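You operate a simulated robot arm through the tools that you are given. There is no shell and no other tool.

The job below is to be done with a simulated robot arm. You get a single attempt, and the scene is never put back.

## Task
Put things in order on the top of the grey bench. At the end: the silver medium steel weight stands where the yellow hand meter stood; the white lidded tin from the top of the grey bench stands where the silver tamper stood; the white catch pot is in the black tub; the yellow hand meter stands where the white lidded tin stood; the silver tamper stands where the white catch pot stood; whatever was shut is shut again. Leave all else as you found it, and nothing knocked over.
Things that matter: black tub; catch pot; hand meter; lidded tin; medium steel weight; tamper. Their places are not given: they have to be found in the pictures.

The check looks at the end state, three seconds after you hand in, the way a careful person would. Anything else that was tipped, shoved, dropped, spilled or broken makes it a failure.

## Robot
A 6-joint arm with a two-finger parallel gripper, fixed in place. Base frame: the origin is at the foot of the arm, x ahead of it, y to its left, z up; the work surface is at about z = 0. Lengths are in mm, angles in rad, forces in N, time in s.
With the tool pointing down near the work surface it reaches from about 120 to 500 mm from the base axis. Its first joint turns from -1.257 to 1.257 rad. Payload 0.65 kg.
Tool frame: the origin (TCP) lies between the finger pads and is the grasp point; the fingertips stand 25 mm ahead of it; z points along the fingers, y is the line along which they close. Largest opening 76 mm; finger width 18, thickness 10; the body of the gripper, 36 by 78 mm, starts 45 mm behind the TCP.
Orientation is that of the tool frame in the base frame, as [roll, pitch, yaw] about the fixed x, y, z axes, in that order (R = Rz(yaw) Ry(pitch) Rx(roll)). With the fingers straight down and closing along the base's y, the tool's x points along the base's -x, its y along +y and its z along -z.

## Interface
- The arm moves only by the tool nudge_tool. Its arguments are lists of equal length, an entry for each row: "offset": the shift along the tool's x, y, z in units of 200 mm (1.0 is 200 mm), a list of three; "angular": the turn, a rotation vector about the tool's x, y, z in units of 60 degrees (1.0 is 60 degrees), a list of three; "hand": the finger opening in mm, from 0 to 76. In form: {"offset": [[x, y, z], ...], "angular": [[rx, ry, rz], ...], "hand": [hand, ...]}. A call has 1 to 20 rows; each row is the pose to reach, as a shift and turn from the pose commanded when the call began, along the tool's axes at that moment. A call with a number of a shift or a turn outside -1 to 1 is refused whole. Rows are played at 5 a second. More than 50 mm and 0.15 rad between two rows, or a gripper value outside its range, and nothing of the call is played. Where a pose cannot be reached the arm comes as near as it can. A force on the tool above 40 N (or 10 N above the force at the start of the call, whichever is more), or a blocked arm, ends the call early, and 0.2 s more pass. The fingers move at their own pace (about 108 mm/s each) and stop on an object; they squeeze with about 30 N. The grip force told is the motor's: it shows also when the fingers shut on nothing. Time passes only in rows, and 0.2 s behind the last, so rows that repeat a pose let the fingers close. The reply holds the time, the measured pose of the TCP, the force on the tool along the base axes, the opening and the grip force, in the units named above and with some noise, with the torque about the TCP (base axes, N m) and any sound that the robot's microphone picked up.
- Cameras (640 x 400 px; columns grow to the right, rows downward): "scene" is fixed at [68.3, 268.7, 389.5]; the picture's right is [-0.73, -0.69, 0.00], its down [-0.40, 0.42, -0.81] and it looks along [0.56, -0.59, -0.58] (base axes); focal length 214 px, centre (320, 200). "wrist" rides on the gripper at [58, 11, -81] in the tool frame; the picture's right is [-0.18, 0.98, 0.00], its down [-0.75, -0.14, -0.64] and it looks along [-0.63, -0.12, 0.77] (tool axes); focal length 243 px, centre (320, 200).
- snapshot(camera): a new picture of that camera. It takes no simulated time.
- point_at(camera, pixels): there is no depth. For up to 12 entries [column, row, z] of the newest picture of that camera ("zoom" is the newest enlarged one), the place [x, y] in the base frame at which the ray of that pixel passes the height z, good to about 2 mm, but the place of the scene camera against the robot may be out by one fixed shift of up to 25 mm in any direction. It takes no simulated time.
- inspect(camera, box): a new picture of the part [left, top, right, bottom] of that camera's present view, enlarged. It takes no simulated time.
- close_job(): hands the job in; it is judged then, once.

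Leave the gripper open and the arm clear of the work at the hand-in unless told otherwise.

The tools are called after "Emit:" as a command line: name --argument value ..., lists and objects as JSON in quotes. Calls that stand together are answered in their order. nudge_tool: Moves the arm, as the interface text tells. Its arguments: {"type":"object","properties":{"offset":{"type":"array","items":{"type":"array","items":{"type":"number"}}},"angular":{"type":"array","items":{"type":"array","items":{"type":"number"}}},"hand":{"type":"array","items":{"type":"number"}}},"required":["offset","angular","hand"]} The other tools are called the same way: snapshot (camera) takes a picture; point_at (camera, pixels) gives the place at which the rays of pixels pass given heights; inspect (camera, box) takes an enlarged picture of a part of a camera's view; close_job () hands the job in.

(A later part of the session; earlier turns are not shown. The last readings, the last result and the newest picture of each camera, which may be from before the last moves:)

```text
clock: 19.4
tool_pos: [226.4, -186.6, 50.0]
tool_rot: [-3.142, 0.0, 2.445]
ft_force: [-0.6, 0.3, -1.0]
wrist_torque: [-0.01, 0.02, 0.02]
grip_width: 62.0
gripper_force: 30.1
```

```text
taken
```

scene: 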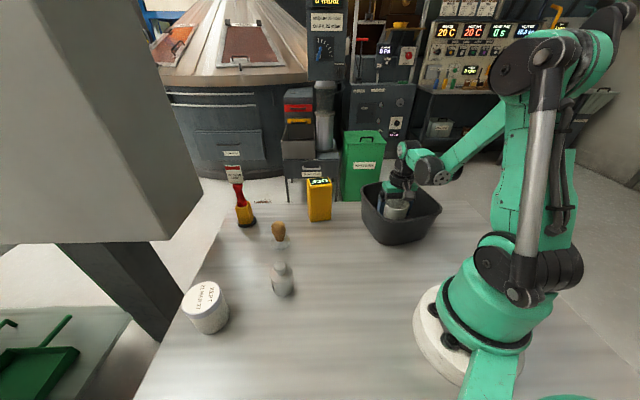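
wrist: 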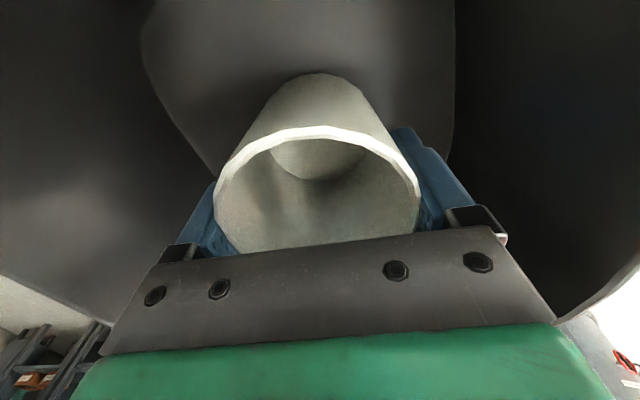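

The pot is inside the tub and clear of the walls. I'll lower in small steps to feel for the floor.

Emit:
nudge_tool --offset '[[0, 0, 0.01], [0, 0, 0.02], [0, 0, 0.025], [0, 0, 0.025]]' --angular '[[0, 0, 0], [0, 0, 0], [0, 0, 0], [0, 0, 0]]' --hand '[45, 45, 45, 45]'

```text
clock: 20.4
tool_pos: [225.0, -186.8, 45.6]
tool_rot: [3.141, 0.001, 2.443]
ft_force: [-1.0, -0.8, -0.5]
wrist_torque: [0.0, 0.01, -0.01]
grip_width: 62.5
gripper_force: 29.6
```

Emit:
nudge_tool --offset '[[0, 0, 0.005], [0, 0, 0.01], [0, 0, 0.01]]' --angular '[[0, 0, 0], [0, 0, 0], [0, 0, 0]]' --hand '[45, 45, 45]'

```text
clock: 21.2
tool_pos: [224.7, -187.5, 43.4]
tool_rot: [3.141, -0.002, 2.442]
ft_force: [0.8, -1.2, 21.2]
wrist_torque: [0.0, -0.09, 0.11]
grip_width: 62.3
gripper_force: 29.9
```

The floor is felt at 21 N. I'll ease up a hair, then open to release.

Emit:
nudge_tool --offset '[[0, 0, -0.004], [0, 0, -0.004], [0, 0, -0.004], [0, 0, -0.004]]' --angular '[[0, 0, 0], [0, 0, 0], [0, 0, 0], [0, 0, 0]]' --hand '[45, 66, 74, 74]'

Emit:
snapshot --camera "wrist"

```text
clock: 22.2
tool_pos: [225.5, -186.4, 44.4]
tool_rot: [3.141, 0.001, 2.444]
ft_force: [0.0, -0.7, -1.0]
wrist_torque: [0.01, 0.0, 0.01]
grip_width: 74.2
gripper_force: 0.0
```

```text
taken
```

wrist: 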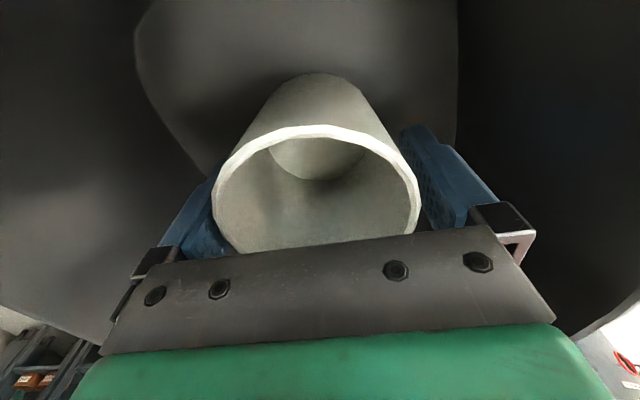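

The pot is released and standing. I'll rise straight up.

Emit:
nudge_tool --offset '[[0, 0, -0.08], [0, 0, -0.18], [0, 0, -0.3], [0, 0, -0.45], [0, 0, -0.6], [0, 0, -0.75], [0, 0, -0.88], [0, 0, -0.98], [0, 0, -0.98]]' --angular '[[0, 0, 0], [0, 0, 0], [0, 0, 0], [0, 0, 0], [0, 0, 0], [0, 0, 0], [0, 0, 0], [0, 0, 0], [0, 0, 0]]' --hand '[74, 76, 76, 76, 76, 76, 76, 76, 76]'

Emit:
snapshot --camera "wrist"

Emit:
snapshot --camera "scene"

```text
clock: 24.2
tool_pos: [224.8, -186.0, 241.0]
tool_rot: [3.141, 0.001, 2.442]
ft_force: [0.4, 0.2, 0.0]
wrist_torque: [-0.03, -0.02, 0.02]
grip_width: 76.0
gripper_force: 0.1
```

```text
taken
```

wrist: 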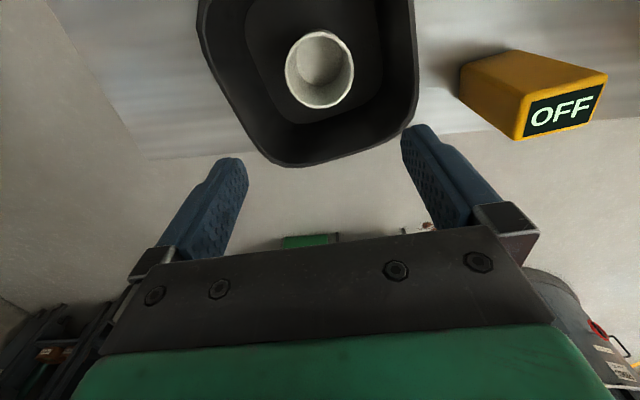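

```text
taken
```

scene: 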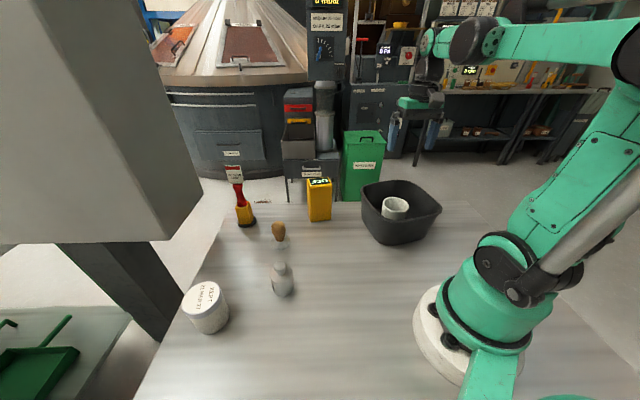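

The pot stands in the tub. Next is the tamper at about (390.5, 71), which I'll approach in two steps, staying high.

Emit:
nudge_tool --offset '[[0.0192, 0.1516, 0], [0.0384, 0.3032, 0], [0.0576, 0.4548, 0], [0.0768, 0.6064, 0], [0.096, 0.758, 0], [0.096, 0.758, 0]]' --angular '[[0, 0, -0.0833], [0, 0, -0.1667], [0, 0, -0.25], [0, 0, -0.3333], [0, 0, -0.4167], [0, 0, -0.4167]]' --hand '[76, 70, 64, 64, 64, 64]'

```text
clock: 25.6
tool_pos: [307.3, -57.7, 242.3]
tool_rot: [-3.141, 0.0, 2.882]
ft_force: [0.6, -0.4, -0.1]
wrist_torque: [0.01, -0.02, -0.02]
grip_width: 63.9
gripper_force: 0.0
```

Emit:
nudge_tool --offset '[[-0.047, 0.146, 0.06], [-0.094, 0.292, 0.12], [-0.14, 0.438, 0.18], [-0.187, 0.584, 0.24], [-0.234, 0.7305, 0.3], [-0.234, 0.7305, 0.3], [-0.234, 0.7305, 0.3]]' --angular '[[0, 0, -0.0833], [0, 0, -0.1667], [0, 0, -0.25], [0, 0, -0.3333], [0, 0, -0.4167], [0, 0, -0.4167], [0, 0, -0.4167]]' --hand '[64, 64, 64, 64, 64, 64, 64]'

Emit:
snapshot --camera "wrist"

Emit:
inspect --camera "wrist" --box '[260, 30, 380, 130]'

```text
clock: 27.2
tool_pos: [389.1, 72.5, 180.4]
tool_rot: [3.141, -0.001, -2.965]
ft_force: [0.2, -0.2, 0.5]
wrist_torque: [0.01, 0.01, 0.03]
grip_width: 64.0
gripper_force: 0.0
```

```text
taken
```

wrist: 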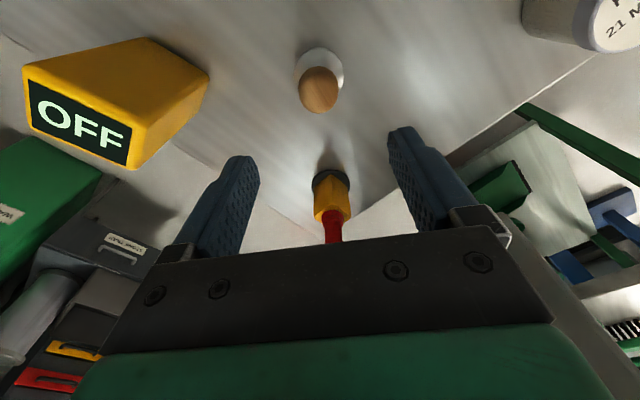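

```text
4.00 times, centred on (320, 80) of wrist
```

zoom: 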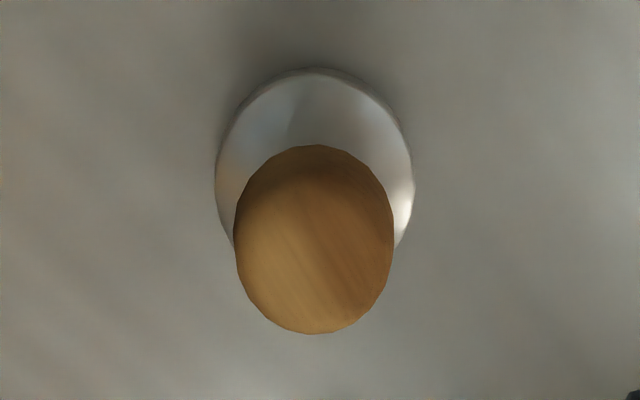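

Emit:
point_at --camera "zoom" --pixels '[[215, 180, 8], [414, 190, 8], [318, 68, 0], [318, 68, 8], [315, 240, 60], [315, 240, 70], [234, 235, 60], [394, 235, 60], [310, 334, 60], [310, 334, 70], [234, 235, 70], [394, 235, 70]]'

```text
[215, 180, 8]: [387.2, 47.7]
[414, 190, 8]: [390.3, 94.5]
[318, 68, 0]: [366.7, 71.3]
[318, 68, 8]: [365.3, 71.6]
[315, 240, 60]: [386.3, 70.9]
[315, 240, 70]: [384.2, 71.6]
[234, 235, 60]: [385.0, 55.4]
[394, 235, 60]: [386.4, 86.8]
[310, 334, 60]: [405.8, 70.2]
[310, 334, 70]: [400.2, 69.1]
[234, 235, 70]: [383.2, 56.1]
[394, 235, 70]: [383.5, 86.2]
```

The tamper's centre is confirmed at about (390, 71), with a knob about 31 mm wide. I'll go down to z≈48 so the tips stay above the disc, then close on the handle.

Emit:
nudge_tool --offset '[[0, 0, 0.15], [0, 0, 0.3], [0, 0, 0.42], [0, 0, 0.52], [0, 0, 0.6], [0, 0, 0.665], [0, 0, 0.665]]' --angular '[[0, 0, 0], [0, 0, 0], [0, 0, 0], [0, 0, 0], [0, 0, 0], [0, 0, 0], [0, 0, 0]]' --hand '[64, 64, 64, 64, 64, 64, 64]'

Emit:
snapshot --camera "wrist"

Emit:
inspect --camera "scene" --box '[220, 170, 340, 270]'

```text
clock: 28.8
tool_pos: [390.4, 70.9, 47.0]
tool_rot: [3.142, 0.0, -2.968]
ft_force: [0.6, 0.7, 1.0]
wrist_torque: [0.03, 0.01, -0.01]
grip_width: 64.3
gripper_force: 0.0
```

```text
taken
```

wrist: 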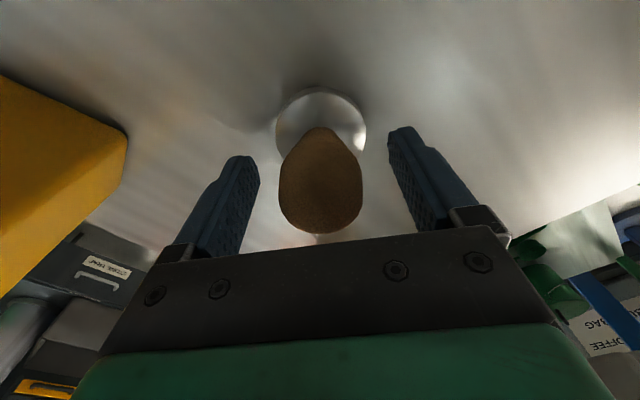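

```text
4.00 times, centred on (280, 220) of scene
```

zoom: 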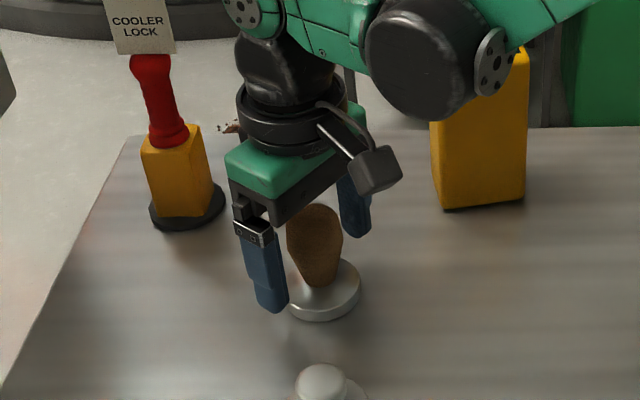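

The handle sits between the fingers. I'll close on it.

Emit:
nudge_tool --offset '[[0, 0, 0], [0, 0, 0], [0, 0, 0], [0, 0, 0]]' --angular '[[0, 0, 0], [0, 0, 0], [0, 0, 0], [0, 0, 0]]' --hand '[40, 20, 15, 15]'

Emit:
snapshot --camera "wrist"

```text
clock: 29.8
tool_pos: [389.7, 71.0, 46.7]
tool_rot: [-3.141, 0.0, -2.966]
ft_force: [0.3, -1.0, -0.5]
wrist_torque: [-0.03, -0.01, 0.01]
grip_width: 32.4
gripper_force: 29.9
```

```text
taken
```

wrist: 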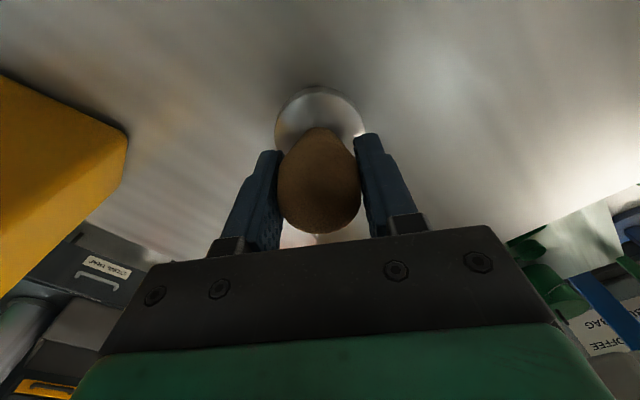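

It's gripped at 32.4 mm. I'll lift it, slowly at first.

Emit:
nudge_tool --offset '[[0, 0, -0.03], [0, 0, -0.08], [0, 0, -0.18], [0, 0, -0.3], [0, 0, -0.45], [0, 0, -0.6], [0, 0, -0.72], [0, 0, -0.765], [0, 0, -0.765]]' --angular '[[0, 0, 0], [0, 0, 0], [0, 0, 0], [0, 0, 0], [0, 0, 0], [0, 0, 0], [0, 0, 0], [0, 0, 0], [0, 0, 0]]' --hand '[15, 15, 15, 15, 15, 15, 15, 15, 15]'

Emit:
snapshot --camera "wrist"

Emit:
snapshot --camera "scene"

```text
clock: 31.8
tool_pos: [390.5, 71.4, 200.5]
tool_rot: [3.141, 0.0, -2.968]
ft_force: [-0.1, 0.3, -2.1]
wrist_torque: [-0.02, 0.02, 0.0]
grip_width: 32.5
gripper_force: 30.2
```

```text
taken
```

wrist: 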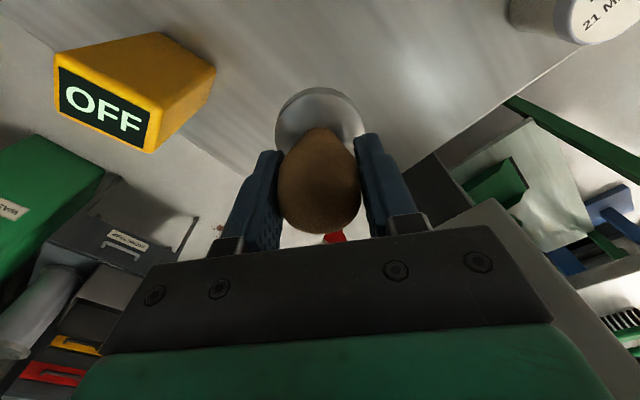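

```text
taken
```

scene: 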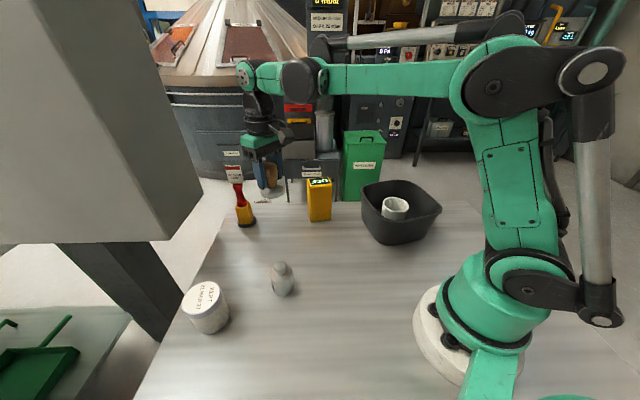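

The tamper is held straight. I'll carry it to the pot's old place at (207, 228).

Emit:
nudge_tool --offset '[[0.096, 0.116, 0], [0.192, 0.233, 0], [0.287, 0.349, 0], [0.383, 0.466, 0], [0.479, 0.582, 0], [0.575, 0.698, 0], [0.67, 0.815, 0], [0.766, 0.931, 0], [0.766, 0.931, 0], [0.766, 0.931, 0]]' --angular '[[0, 0, -0.079], [0, 0, -0.158], [0, 0, -0.2375], [0, 0, -0.3167], [0, 0, -0.396], [0, 0, -0.475], [0, 0, -0.554], [0, 0, -0.6333], [0, 0, -0.6333], [0, 0, -0.6333]]' --hand '[15, 15, 15, 15, 15, 15, 15, 15, 15, 15]'

Emit:
snapshot --camera "wrist"

```text
clock: 34.0
tool_pos: [206.7, 227.6, 199.2]
tool_rot: [-3.14, 0.002, -2.302]
ft_force: [-0.6, -0.1, -2.0]
wrist_torque: [0.01, -0.01, 0.02]
grip_width: 32.7
gripper_force: 30.4
```

```text
taken
```

wrist: 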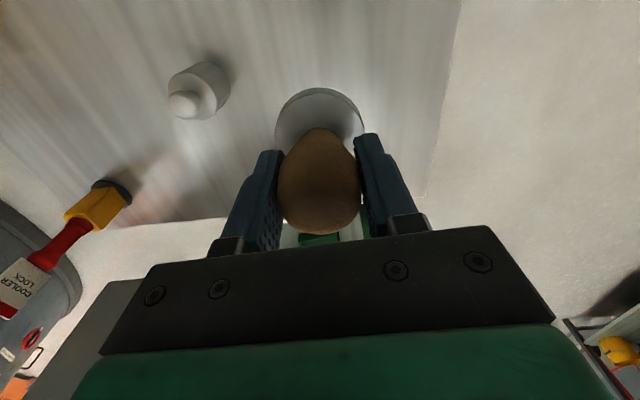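

The tamper is above (207, 228). I'll lower it to just above the bench.

Emit:
nudge_tool --offset '[[0, 0, 0.12], [0, 0, 0.26], [0, 0, 0.4], [0, 0, 0.52], [0, 0, 0.62], [0, 0, 0.7], [0, 0, 0.75], [0, 0, 0.75]]' --angular '[[0, 0, 0], [0, 0, 0], [0, 0, 0], [0, 0, 0], [0, 0, 0], [0, 0, 0], [0, 0, 0], [0, 0, 0]]' --hand '[15, 15, 15, 15, 15, 15, 15, 15]'

```text
clock: 35.8
tool_pos: [206.7, 227.4, 50.2]
tool_rot: [3.141, 0.003, -2.304]
ft_force: [1.0, -0.3, -2.5]
wrist_torque: [0.04, 0.02, 0.0]
grip_width: 32.4
gripper_force: 29.7
```

Emit:
nudge_tool --offset '[[0, 0, 0.005], [0, 0, 0.01], [0, 0, 0.014], [0, 0, 0.014]]' --angular '[[0, 0, 0], [0, 0, 0], [0, 0, 0], [0, 0, 0]]' --hand '[15, 15, 15, 15]'

```text
clock: 36.8
tool_pos: [208.4, 227.8, 48.3]
tool_rot: [3.141, 0.001, -2.304]
ft_force: [-0.7, -0.1, -2.3]
wrist_torque: [0.04, 0.0, 0.02]
grip_width: 32.3
gripper_force: 29.7
```

There's no contact yet; Fz is only the tamper's weight. I'll lower a little more.

Emit:
nudge_tool --offset '[[0, 0, 0.003], [0, 0, 0.006], [0, 0, 0.006]]' --angular '[[0, 0, 0], [0, 0, 0], [0, 0, 0]]' --hand '[15, 15, 15]'

```text
clock: 37.6
tool_pos: [208.0, 228.7, 46.5]
tool_rot: [3.14, 0.001, -2.305]
ft_force: [0.1, 1.6, 30.1]
wrist_torque: [-0.01, 0.03, -0.03]
grip_width: 32.7
gripper_force: 29.7
```

Contact is felt at 30 N. I'll ease up slightly, open, and check.

Emit:
nudge_tool --offset '[[0, 0, -0.005], [0, 0, -0.005], [0, 0, -0.005], [0, 0, -0.005]]' --angular '[[0, 0, 0], [0, 0, 0], [0, 0, 0], [0, 0, 0]]' --hand '[15, 40, 62, 62]'

Emit:
snapshot --camera "wrist"

```text
clock: 38.6
tool_pos: [207.8, 227.7, 48.3]
tool_rot: [-3.141, 0.001, -2.302]
ft_force: [-0.4, -0.3, 0.0]
wrist_torque: [0.02, 0.0, 0.01]
grip_width: 61.9
gripper_force: 0.0
```

```text
taken
```

wrist: 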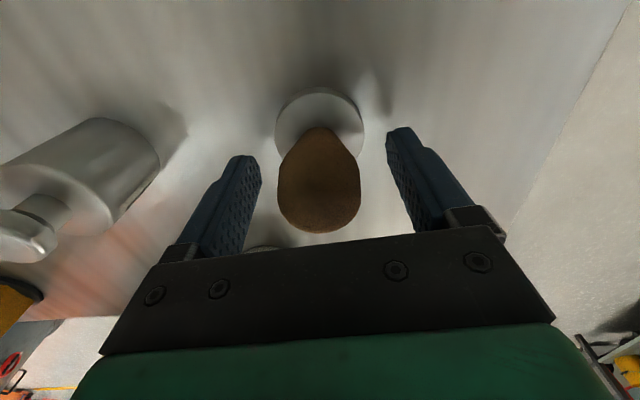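

The tamper stands at the pot's old place and is released. I'll rise straight up and check it.

Emit:
nudge_tool --offset '[[0, 0, -0.08], [0, 0, -0.18], [0, 0, -0.3], [0, 0, -0.45], [0, 0, -0.6], [0, 0, -0.72], [0, 0, -0.77], [0, 0, -0.77]]' --angular '[[0, 0, 0], [0, 0, 0], [0, 0, 0], [0, 0, 0], [0, 0, 0], [0, 0, 0], [0, 0, 0], [0, 0, 0]]' --hand '[66, 76, 76, 76, 76, 76, 76, 76]'

Emit:
snapshot --camera "wrist"

Emit:
inspect --camera "wrist" --box '[240, 30, 380, 130]'

```text
clock: 40.4
tool_pos: [207.9, 228.7, 201.0]
tool_rot: [-3.141, 0.001, -2.303]
ft_force: [-0.2, -0.2, 0.7]
wrist_torque: [0.0, -0.01, 0.02]
grip_width: 76.1
gripper_force: 0.1
```

```text
taken
```

wrist: 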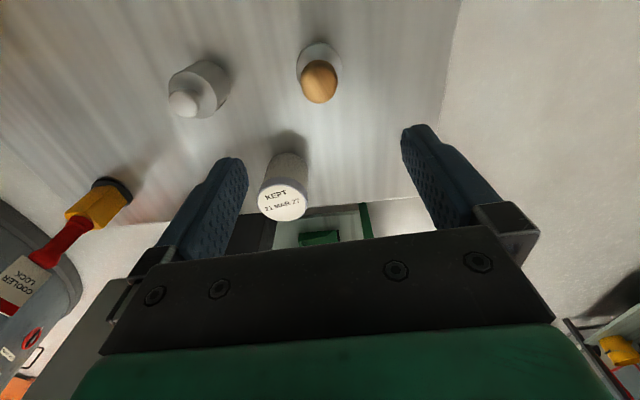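

```text
4.00 times, centred on (310, 80) of wrist
```

zoom: 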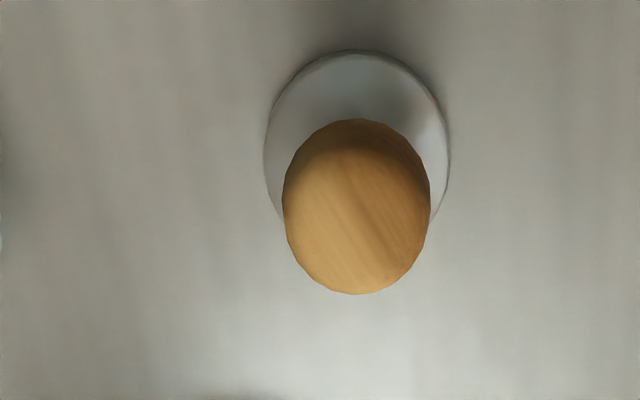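

Emit:
point_at --camera "zoom" --pixels '[[264, 155, 8], [450, 160, 8], [357, 50, 4], [357, 155, 8]]'

Emit:
inspect --camera "wrist" --box '[245, 140, 325, 235]'

```text
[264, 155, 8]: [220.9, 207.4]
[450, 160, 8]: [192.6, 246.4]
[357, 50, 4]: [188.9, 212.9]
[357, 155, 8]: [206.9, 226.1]
```

```text
4.21 times, centred on (285, 188) of wrist
```

zoom: 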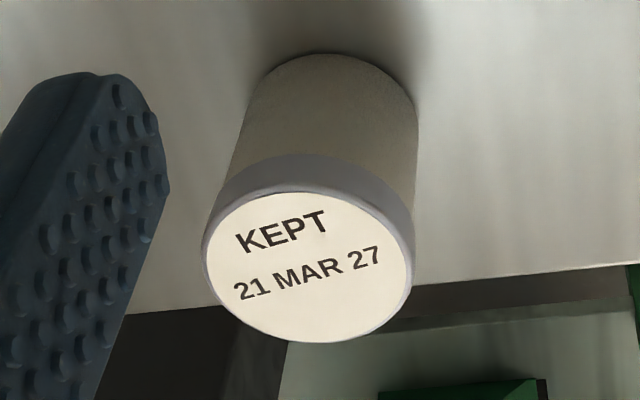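

The tamper sits at about (207, 228), as wanted. I'll work out the tin's lid skirt height and centre along its near side.

Emit:
point_at --camera "zoom" --pixels '[[335, 53, 0], [417, 120, 0], [330, 155, 50], [330, 155, 55], [330, 155, 60], [325, 193, 65], [325, 193, 70], [325, 193, 75], [207, 255, 70], [410, 265, 70], [310, 343, 70], [308, 268, 70]]'

```text
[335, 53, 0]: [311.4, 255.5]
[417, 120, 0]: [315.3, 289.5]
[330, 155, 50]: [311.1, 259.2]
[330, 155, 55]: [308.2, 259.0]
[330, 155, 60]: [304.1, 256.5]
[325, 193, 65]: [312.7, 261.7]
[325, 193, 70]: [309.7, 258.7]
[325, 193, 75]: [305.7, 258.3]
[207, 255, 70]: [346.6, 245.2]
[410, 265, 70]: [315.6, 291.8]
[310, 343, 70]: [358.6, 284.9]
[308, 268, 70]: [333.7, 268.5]
```

The tin's lid skirt spans roughly z 55–72, so a straight-down grip would press on the lid. I'll tilt the fingers 45° so the pads touch only the lower body. First I go to a tilted pre-pose at z≈150, back from the tin.

Emit:
nudge_tool --offset '[[-0.037, -0.0545, 0.0425], [-0.075, -0.109, 0.085], [-0.112, -0.1635, 0.1275], [-0.149, -0.218, 0.17], [-0.187, -0.2725, 0.2125], [-0.224, -0.327, 0.255], [-0.224, -0.327, 0.255], [-0.224, -0.327, 0.255]]' --angular '[[0, -0.125, 0], [0, -0.25, 0], [0, -0.375, 0], [0, -0.5, 0], [0, -0.625, 0], [0, -0.75, 0], [0, -0.75, 0], [0, -0.75, 0]]' --hand '[76, 76, 76, 76, 76, 76, 76, 76]'

Emit:
snapshot --camera "wrist"

Emit:
snapshot --camera "scene"

```text
clock: 42.2
tool_pos: [286.2, 219.3, 149.7]
tool_rot: [-3.141, 0.786, -2.303]
ft_force: [-0.1, 0.4, -0.4]
wrist_torque: [-0.02, 0.02, -0.03]
grip_width: 76.0
gripper_force: 0.0
```

```text
taken
```

wrist: 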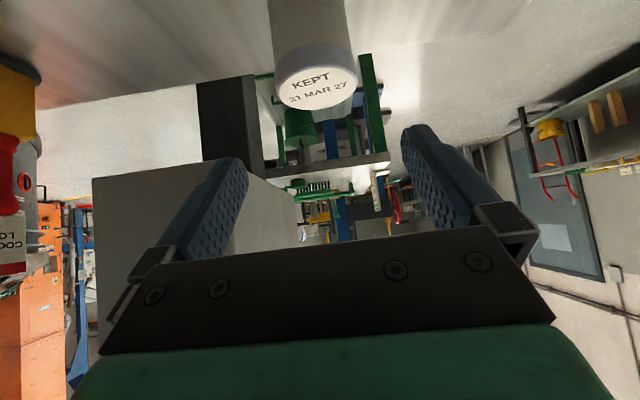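

```text
taken
```

scene: 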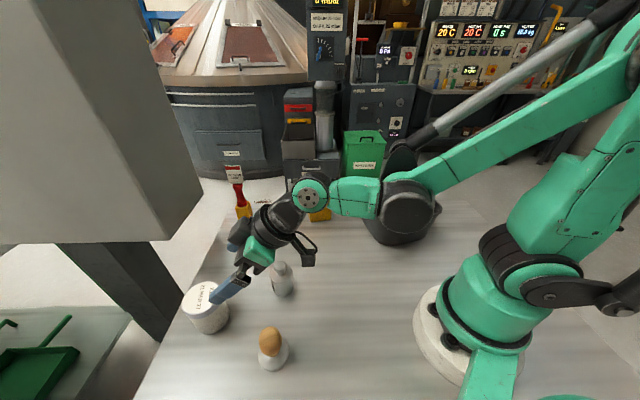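

The tilt works and everything is clear. I'll lower vertically to z≈100 and check the alignment.

Emit:
nudge_tool --offset '[[0.059, 0, 0.059], [0.118, 0, 0.118], [0.177, 0, 0.177], [0.177, 0, 0.177], [0.177, 0, 0.177]]' --angular '[[0, 0, 0], [0, 0, 0], [0, 0, 0], [0, 0, 0], [0, 0, 0]]' --hand '[76, 76, 76, 76, 76]'

Emit:
snapshot --camera "wrist"

Emit:
inspect --camera "wrist" --box '[240, 20, 400, 140]'

Emit:
snapshot --camera "scene"

```text
clock: 43.4
tool_pos: [287.5, 218.8, 100.2]
tool_rot: [3.142, 0.785, -2.303]
ft_force: [0.8, -0.9, -0.2]
wrist_torque: [0.0, 0.03, -0.01]
grip_width: 76.0
gripper_force: 0.1
```

```text
taken
```

wrist: 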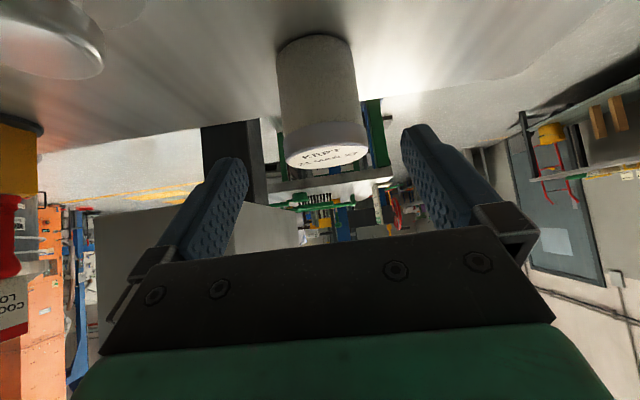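

```text
3.33 times, centred on (320, 80) of wrist
```

zoom: 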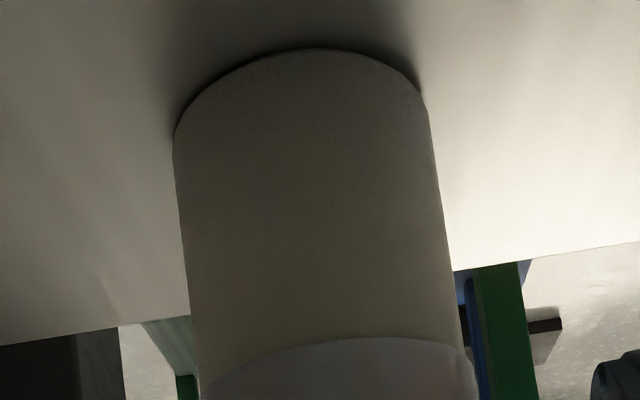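

```text
taken
```

scene: 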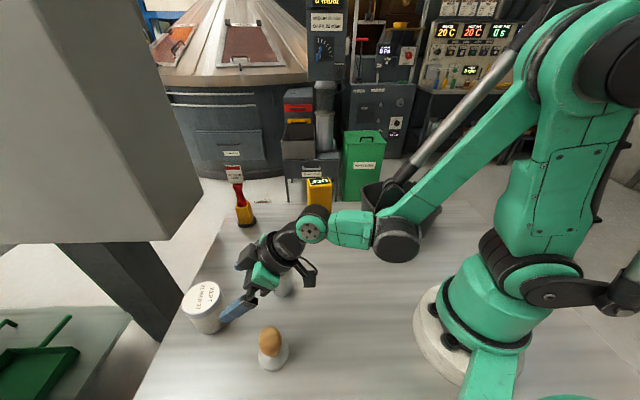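

Emit:
point_at --camera "zoom" --pixels '[[318, 48, 0], [173, 135, 0], [425, 100, 0], [250, 70, 0], [380, 62, 0], [200, 106, 0]]'

Emit:
point_at --camera "wrist" --pixels '[[326, 156, 70], [326, 156, 72], [286, 158, 71], [368, 150, 71]]'

```text
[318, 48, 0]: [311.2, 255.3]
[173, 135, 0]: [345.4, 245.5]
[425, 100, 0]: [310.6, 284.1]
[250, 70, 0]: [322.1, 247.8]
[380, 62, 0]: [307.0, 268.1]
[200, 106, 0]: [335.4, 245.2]
```

```text
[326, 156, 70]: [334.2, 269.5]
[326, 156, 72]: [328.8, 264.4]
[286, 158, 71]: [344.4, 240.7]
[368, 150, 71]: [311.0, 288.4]
```

The tin is centred laterally between the fingers, fitted centre (333.6, 270.4). I'll advance 88 mm along the finger direction.

Emit:
nudge_tool --offset '[[0, 0, 0.09], [0, 0, 0.18], [0, 0, 0.26], [0, 0, 0.33], [0, 0, 0.39], [0, 0, 0.443], [0, 0, 0.443]]' --angular '[[0, 0, 0], [0, 0, 0], [0, 0, 0], [0, 0, 0], [0, 0, 0], [0, 0, 0], [0, 0, 0]]' --hand '[76, 76, 76, 76, 76, 76, 76]'

Emit:
snapshot --camera "wrist"

Emit:
inspect --camera "scene" --box '[160, 220, 320, 380]'

```text
clock: 45.0
tool_pos: [328.2, 264.7, 37.9]
tool_rot: [3.14, 0.787, -2.305]
ft_force: [-0.2, -0.1, -0.1]
wrist_torque: [0.05, 0.03, -0.02]
grip_width: 76.0
gripper_force: 0.1
```

```text
taken
```

wrist: 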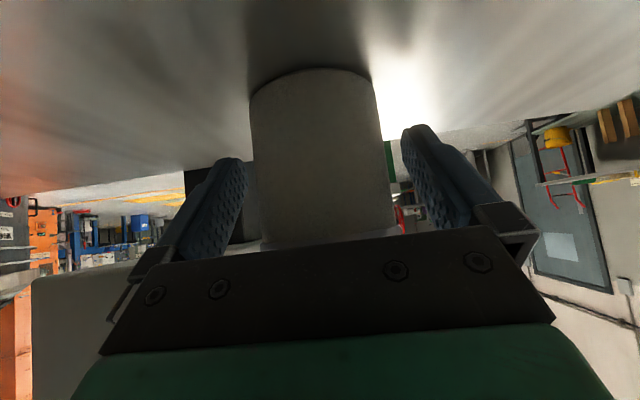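

```text
2.50 times, centred on (240, 300) of scene
```

zoom: 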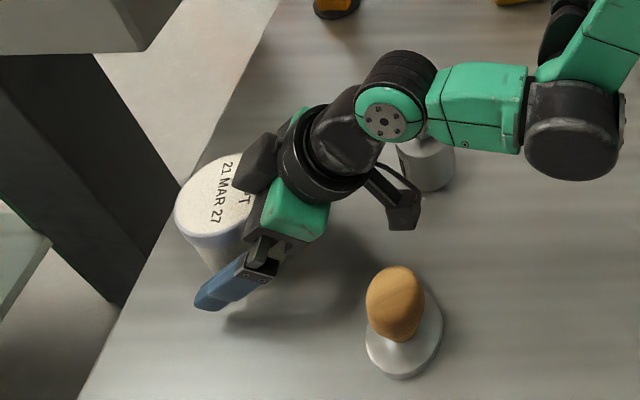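

The fingers straddle the tin's body with zero force, clear of the tamper and weight. I'll close.

Emit:
nudge_tool --offset '[[0, 0, 0], [0, 0, 0], [0, 0, 0], [0, 0, 0]]' --angular '[[0, 0, 0], [0, 0, 0], [0, 0, 0], [0, 0, 0]]' --hand '[60, 40, 40, 40]'

Emit:
snapshot --camera "wrist"

Emit:
inspect --camera "scene" --box '[160, 250, 270, 350]'

```text
clock: 46.0
tool_pos: [328.8, 263.8, 38.2]
tool_rot: [-3.14, 0.788, -2.302]
ft_force: [0.7, 0.6, 0.3]
wrist_torque: [0.02, 0.0, 0.01]
grip_width: 54.9
gripper_force: 29.8
```

```text
taken
```

wrist: 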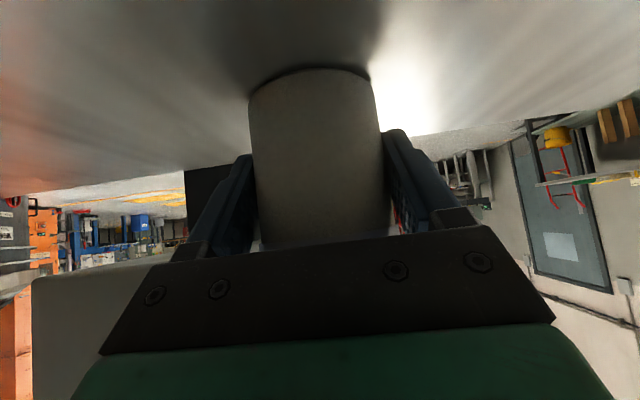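

```text
4.00 times, centred on (215, 300) of scene
```

zoom: 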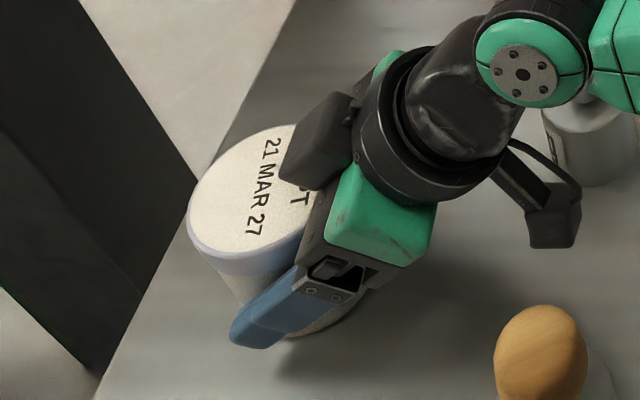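

It's gripped at 54.9 mm, with the pads below the lid skirt. I'll lift vertically, slowly at first.

Emit:
nudge_tool --offset '[[-0.014, 0, -0.014], [-0.04, 0, -0.04], [-0.09, 0, -0.09], [-0.16, 0, -0.16], [-0.24, 0, -0.24], [-0.32, 0, -0.32], [-0.4, 0, -0.4], [-0.46, 0, -0.46], [-0.46, 0, -0.46]]' --angular '[[0, 0, 0], [0, 0, 0], [0, 0, 0], [0, 0, 0], [0, 0, 0], [0, 0, 0], [0, 0, 0], [0, 0, 0], [0, 0, 0]]' --hand '[40, 40, 40, 40, 40, 40, 40, 40, 40]'

Emit:
snapshot --camera "wrist"

Emit:
inspect --camera "scene" --box '[140, 150, 340, 300]'

```text
clock: 48.0
tool_pos: [327.6, 263.0, 168.6]
tool_rot: [-3.141, 0.788, -2.303]
ft_force: [0.6, 0.0, -0.7]
wrist_torque: [0.0, 0.0, -0.01]
grip_width: 54.7
gripper_force: 29.8
```

```text
taken
```

wrist: 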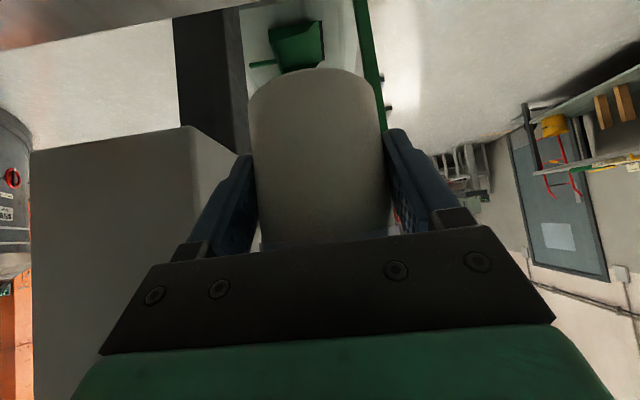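

```text
2.67 times, centred on (240, 225) of scene
```

zoom: 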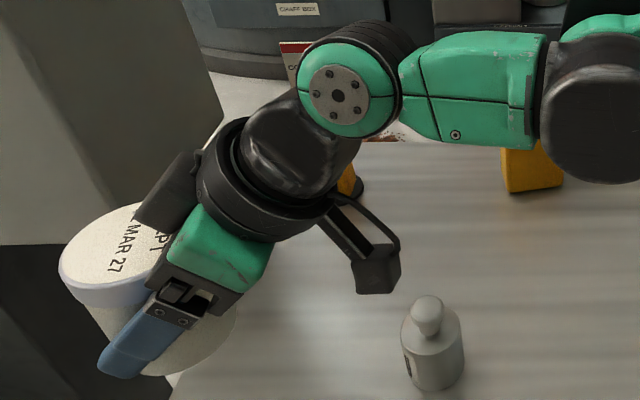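

The tin is lifted with its lid in place. I'll carry it toward the tamper's old place, yawing to face it.

Emit:
nudge_tool --offset '[[0.0427, -0.0947, -0.0427], [0.0853, -0.1893, -0.0853], [0.128, -0.284, -0.128], [0.1707, -0.3787, -0.1707], [0.2133, -0.4733, -0.2133], [0.256, -0.568, -0.256], [0.2987, -0.6627, -0.2987], [0.3413, -0.7573, -0.3413], [0.384, -0.852, -0.384], [0.384, -0.852, -0.384], [0.384, -0.852, -0.384]]' --angular '[[0.0498, 0, 0.0498], [0.0996, 0, 0.0996], [0.1493, 0, 0.1493], [0.1991, 0, 0.1991], [0.2489, 0, 0.2489], [0.2987, 0, 0.2987], [0.3484, 0, 0.3484], [0.3982, 0, 0.3982], [0.448, 0, 0.448], [0.448, 0, 0.448], [0.448, 0, 0.448]]' --hand '[40, 40, 40, 40, 40, 40, 40, 40, 40, 40, 40]'

Emit:
snapshot --camera "wrist"

Emit:
snapshot --camera "scene"

```text
clock: 50.4
tool_pos: [382.3, 68.7, 166.5]
tool_rot: [3.141, 0.786, -2.968]
ft_force: [-0.4, 0.6, -1.7]
wrist_torque: [0.02, 0.01, -0.01]
grip_width: 55.1
gripper_force: 30.1
```

```text
taken
```

wrist: 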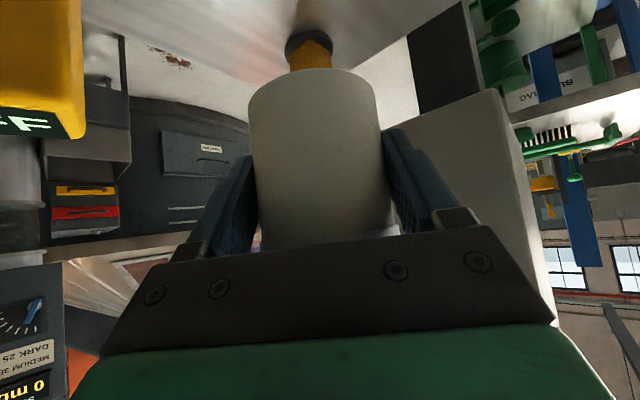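

```text
taken
```

scene: 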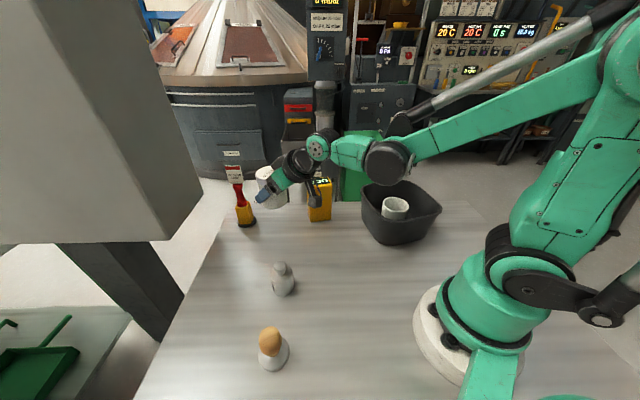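

I'm at (382.3, 68.7), so the tin's centre is about (390, 70). I'll lower it to just above the bench.

Emit:
nudge_tool --offset '[[0.06, 0, 0.06], [0.13, 0, 0.13], [0.2, 0, 0.2], [0.27, 0, 0.27], [0.33, 0, 0.33], [0.38, 0, 0.38], [0.42, 0, 0.42], [0.44, 0, 0.44], [0.44, 0, 0.44]]' --angular '[[0, 0, 0], [0, 0, 0], [0, 0, 0], [0, 0, 0], [0, 0, 0], [0, 0, 0], [0, 0, 0], [0, 0, 0], [0, 0, 0]]' --hand '[40, 40, 40, 40, 40, 40, 40, 40, 40]'

Emit:
inspect --camera "scene" --box '[200, 150, 400, 280]'

Emit:
snapshot --camera "wrist"

```text
clock: 52.4
tool_pos: [385.5, 69.4, 44.6]
tool_rot: [3.142, 0.785, -2.968]
ft_force: [-0.5, 0.0, -2.5]
wrist_torque: [-0.03, 0.02, 0.0]
grip_width: 55.1
gripper_force: 30.1
out of reach, approached as far as the arm can: row 8, 9
```

```text
3.08 times, centred on (300, 215) of scene
```

zoom: 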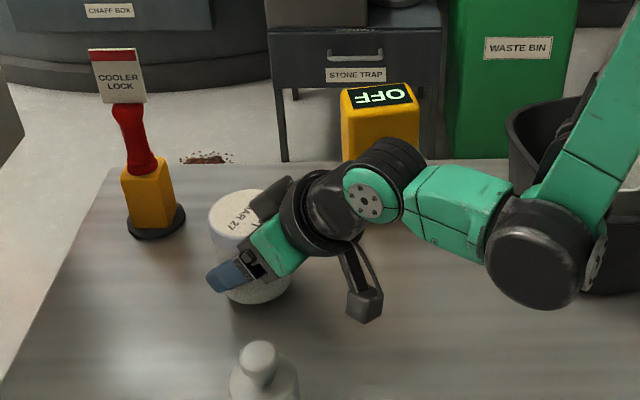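

```text
taken
```

wrist: 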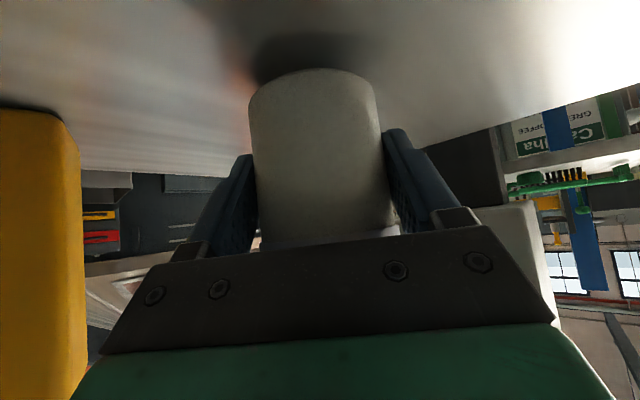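

The arm runs out of fold at z≈44 with this tilt and heading, while the tin's bottom is still about 6 mm above the bench. I'll raise it again, then turn the gripper about the tin's axis to about 45° so the wrist sits farther from the base.

Emit:
nudge_tool --offset '[[-0.03, 0, -0.03], [-0.08, 0, -0.08], [-0.14, 0, -0.14], [-0.2, 0, -0.2], [-0.2, 0, -0.2], [-0.2, 0, -0.2]]' --angular '[[0, 0, 0], [0, 0, 0], [0, 0, 0], [0, 0, 0], [0, 0, 0], [0, 0, 0]]' --hand '[40, 40, 40, 40, 40, 40]'

```text
clock: 53.8
tool_pos: [383.2, 69.4, 101.8]
tool_rot: [-3.141, 0.787, -2.968]
ft_force: [0.4, 0.5, -1.5]
wrist_torque: [0.0, 0.0, 0.01]
grip_width: 55.1
gripper_force: 29.9
```

Emit:
nudge_tool --offset '[[-0.0008, -0.0036, 0.0008], [-0.0015, -0.0071, 0.0015], [-0.0023, -0.0107, 0.0023], [-0.003, -0.0143, 0.003], [-0.0038, -0.0178, 0.0038], [-0.0045, -0.0214, 0.0045], [-0.0045, -0.0214, 0.0045]]' --angular '[[-0.0688, 0, -0.0688], [-0.1375, 0, -0.1375], [-0.2063, 0, -0.2063], [-0.275, 0, -0.275], [-0.3438, 0, -0.3438], [-0.4125, 0, -0.4125], [-0.4125, 0, -0.4125]]' --hand '[40, 40, 40, 40, 40, 40, 40]'

Emit:
snapshot --camera "scene"

Emit:
snapshot --camera "wrist"

```text
clock: 55.4
tool_pos: [385.4, 66.3, 102.1]
tool_rot: [-3.141, 0.788, -2.355]
ft_force: [0.1, -0.4, -1.7]
wrist_torque: [0.0, 0.01, 0.0]
grip_width: 54.9
gripper_force: 29.8
```

```text
taken
```

scene: 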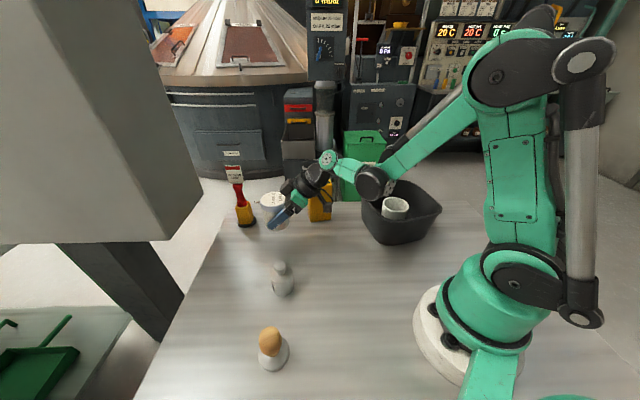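

```text
taken
```

wrist: 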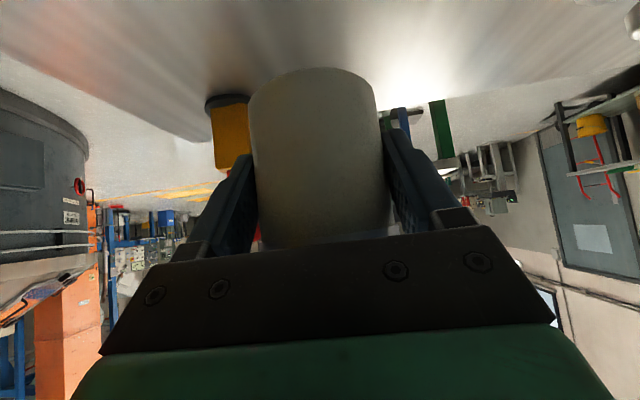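

The turn worked. The tin's centre is about (391, 72), the wrist is well above the tub, and it's more than 30 mm clear of the meter. I'll lower again and check.

Emit:
nudge_tool --offset '[[0.04, 0, 0.04], [0.09, 0, 0.09], [0.14, 0, 0.14], [0.18, 0, 0.18], [0.205, 0, 0.205], [0.205, 0, 0.205]]' --angular '[[0, 0, 0], [0, 0, 0], [0, 0, 0], [0, 0, 0], [0, 0, 0], [0, 0, 0]]' --hand '[40, 40, 40, 40, 40, 40]'

Emit:
snapshot --camera "scene"

Emit:
inspect --camera "scene" --box '[220, 150, 420, 280]'

```text
clock: 56.8
tool_pos: [387.0, 64.0, 43.6]
tool_rot: [3.141, 0.786, -2.358]
ft_force: [-1.4, 0.2, -0.5]
wrist_torque: [0.0, -0.02, 0.0]
grip_width: 55.0
gripper_force: 29.8
```

```text
taken
```

scene: 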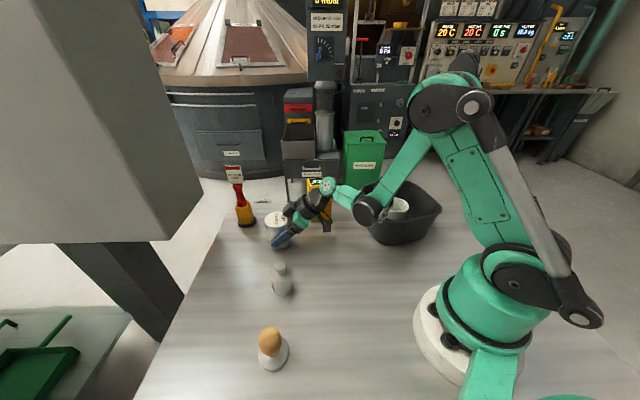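

```text
3.08 times, centred on (320, 215) of scene
```

zoom: 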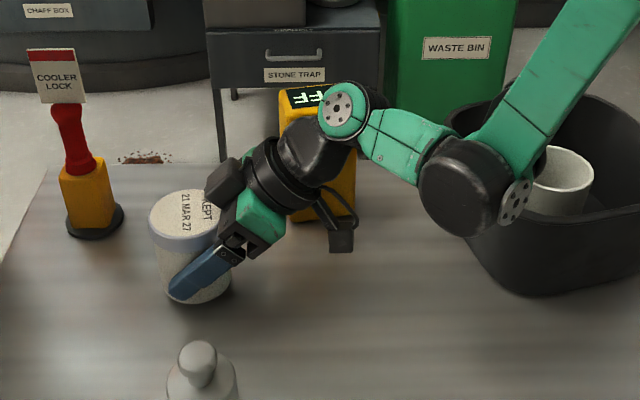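

No contact yet and the tub is undisturbed. I'll lower a few more millimetres.

Emit:
nudge_tool --offset '[[0.005, 0, 0.005], [0.01, 0, 0.01], [0.014, 0, 0.014], [0.014, 0, 0.014]]' --angular '[[0, 0, 0], [0, 0, 0], [0, 0, 0], [0, 0, 0]]' --hand '[40, 40, 40, 40]'

```text
clock: 57.8
tool_pos: [387.7, 66.2, 40.8]
tool_rot: [3.142, 0.785, -2.356]
ft_force: [0.1, 0.1, -1.5]
wrist_torque: [-0.02, -0.01, 0.0]
grip_width: 54.8
gripper_force: 30.6
```

Emit:
nudge_tool --offset '[[0.004, 0.0025, 0.0008], [0.009, 0.0053, 0.0016], [0.009, 0.0053, 0.0016]]' --angular '[[0, 0, 0], [0, 0, 0], [0, 0, 0]]' --hand '[40, 40, 40]'

```text
clock: 58.6
tool_pos: [385.4, 66.1, 38.4]
tool_rot: [-3.14, 0.786, -2.357]
ft_force: [0.4, -0.3, -1.2]
wrist_torque: [0.0, 0.04, 0.02]
grip_width: 54.9
gripper_force: 30.1
```

Emit:
nudge_tool --offset '[[0.002, 0, 0.002], [0.0045, 0, 0.0045], [0.0045, 0, 0.0045]]' --angular '[[0, 0, 0], [0, 0, 0], [0, 0, 0]]' --hand '[40, 40, 40]'

```text
clock: 59.4
tool_pos: [386.5, 67.1, 36.8]
tool_rot: [-3.141, 0.789, -2.358]
ft_force: [-3.3, -3.0, 26.7]
wrist_torque: [0.08, -0.1, -0.06]
grip_width: 55.2
gripper_force: 29.8
```

Contact at about 27 N. I'll ease up slightly and open.

Emit:
nudge_tool --offset '[[-0.003, 0, -0.003], [-0.003, 0, -0.003], [-0.003, 0, -0.003], [-0.003, 0, -0.003]]' --angular '[[0, 0, 0], [0, 0, 0], [0, 0, 0], [0, 0, 0]]' --hand '[40, 60, 76, 76]'

Emit:
snapshot --camera "wrist"

Emit:
inspect --camera "scene" --box '[220, 150, 420, 280]'

```text
clock: 60.4
tool_pos: [385.6, 66.6, 38.8]
tool_rot: [-3.141, 0.786, -2.356]
ft_force: [-0.6, -0.6, 0.6]
wrist_torque: [-0.01, -0.02, 0.0]
grip_width: 76.0
gripper_force: 0.0
```

```text
taken
```

wrist: 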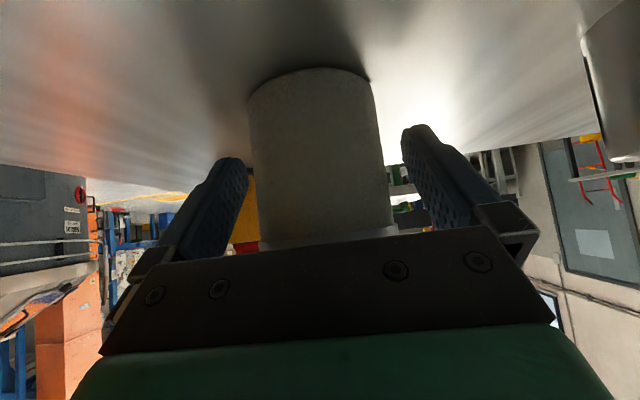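

```text
3.08 times, centred on (320, 215) of scene
```

zoom: 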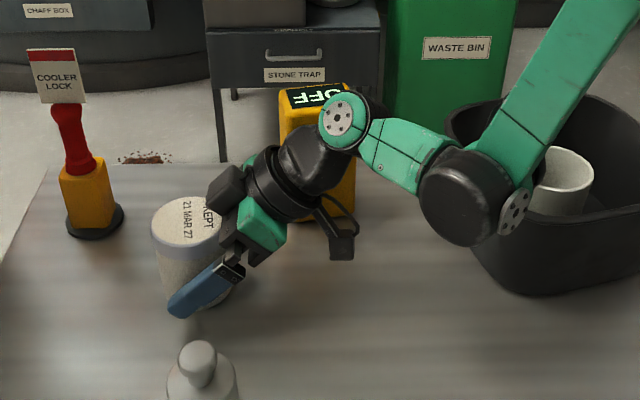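

The tin stands free. I'll back out along the finger direction, then go up.

Emit:
nudge_tool --offset '[[0, 0, -0.06], [0, 0, -0.14], [0, 0, -0.22], [-0.04, 0, -0.3], [-0.1, 0, -0.38], [-0.18, 0, -0.46], [-0.28, 0, -0.55], [-0.36, 0, -0.63], [-0.36, 0, -0.63]]' --angular '[[0, 0, 0], [0, 0, 0], [0, 0, 0], [0, 0, 0], [0, 0, 0], [0, 0, 0], [0, 0, 0], [0, 0, 0], [0, 0, 0]]' --hand '[76, 76, 76, 76, 76, 76, 76, 76, 76]'

Emit:
snapshot --camera "scene"

Emit:
snapshot --camera "wrist"

```text
clock: 62.4
tool_pos: [358.4, 39.1, 177.7]
tool_rot: [-3.141, 0.788, -2.354]
ft_force: [-0.1, 0.3, 0.3]
wrist_torque: [0.01, 0.0, -0.03]
grip_width: 75.9
gripper_force: 0.1
```

```text
taken
```

scene: 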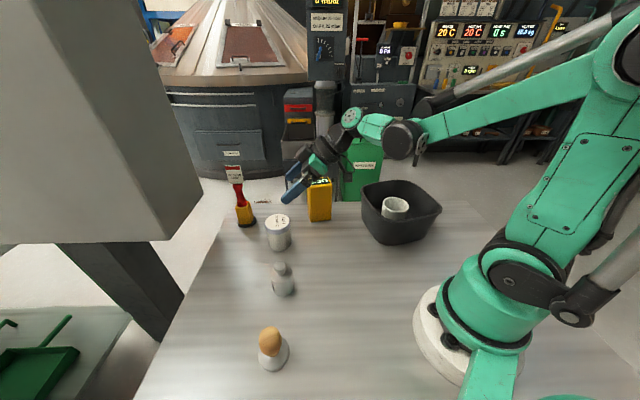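

```text
taken
```

wrist: 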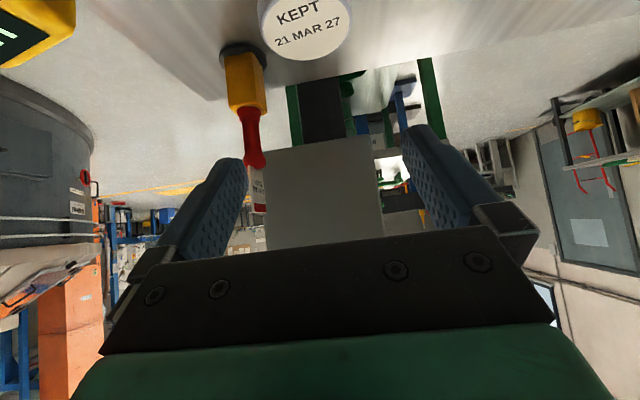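

The tin stands at the tamper's old place with its lid on. I'll raise and un-tilt the tool.

Emit:
nudge_tool --offset '[[-0.035, 0, -0.035], [-0.07, 0, -0.07], [-0.106, 0, -0.106], [-0.141, 0, -0.141], [-0.177, 0, -0.177], [-0.212, 0, -0.212], [-0.212, 0, -0.212]]' --angular '[[0, 0.125, 0], [0, 0.25, 0], [0, 0.375, 0], [0, 0.5, 0], [0, 0.625, 0], [0, 0.75, 0], [0, 0.75, 0]]' --hand '[76, 76, 76, 76, 76, 76, 76]'

Emit:
snapshot --camera "wrist"

```text
clock: 64.0
tool_pos: [357.9, 39.0, 237.8]
tool_rot: [-3.141, -0.002, -2.356]
ft_force: [-0.7, -0.2, -0.2]
wrist_torque: [0.01, 0.02, 0.01]
grip_width: 76.0
gripper_force: 0.0
```

```text
taken
```

wrist: 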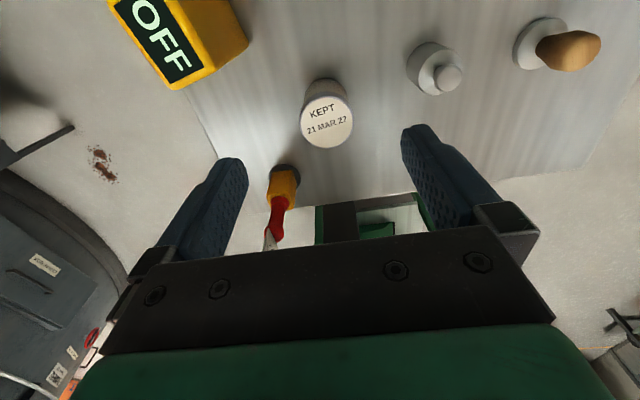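

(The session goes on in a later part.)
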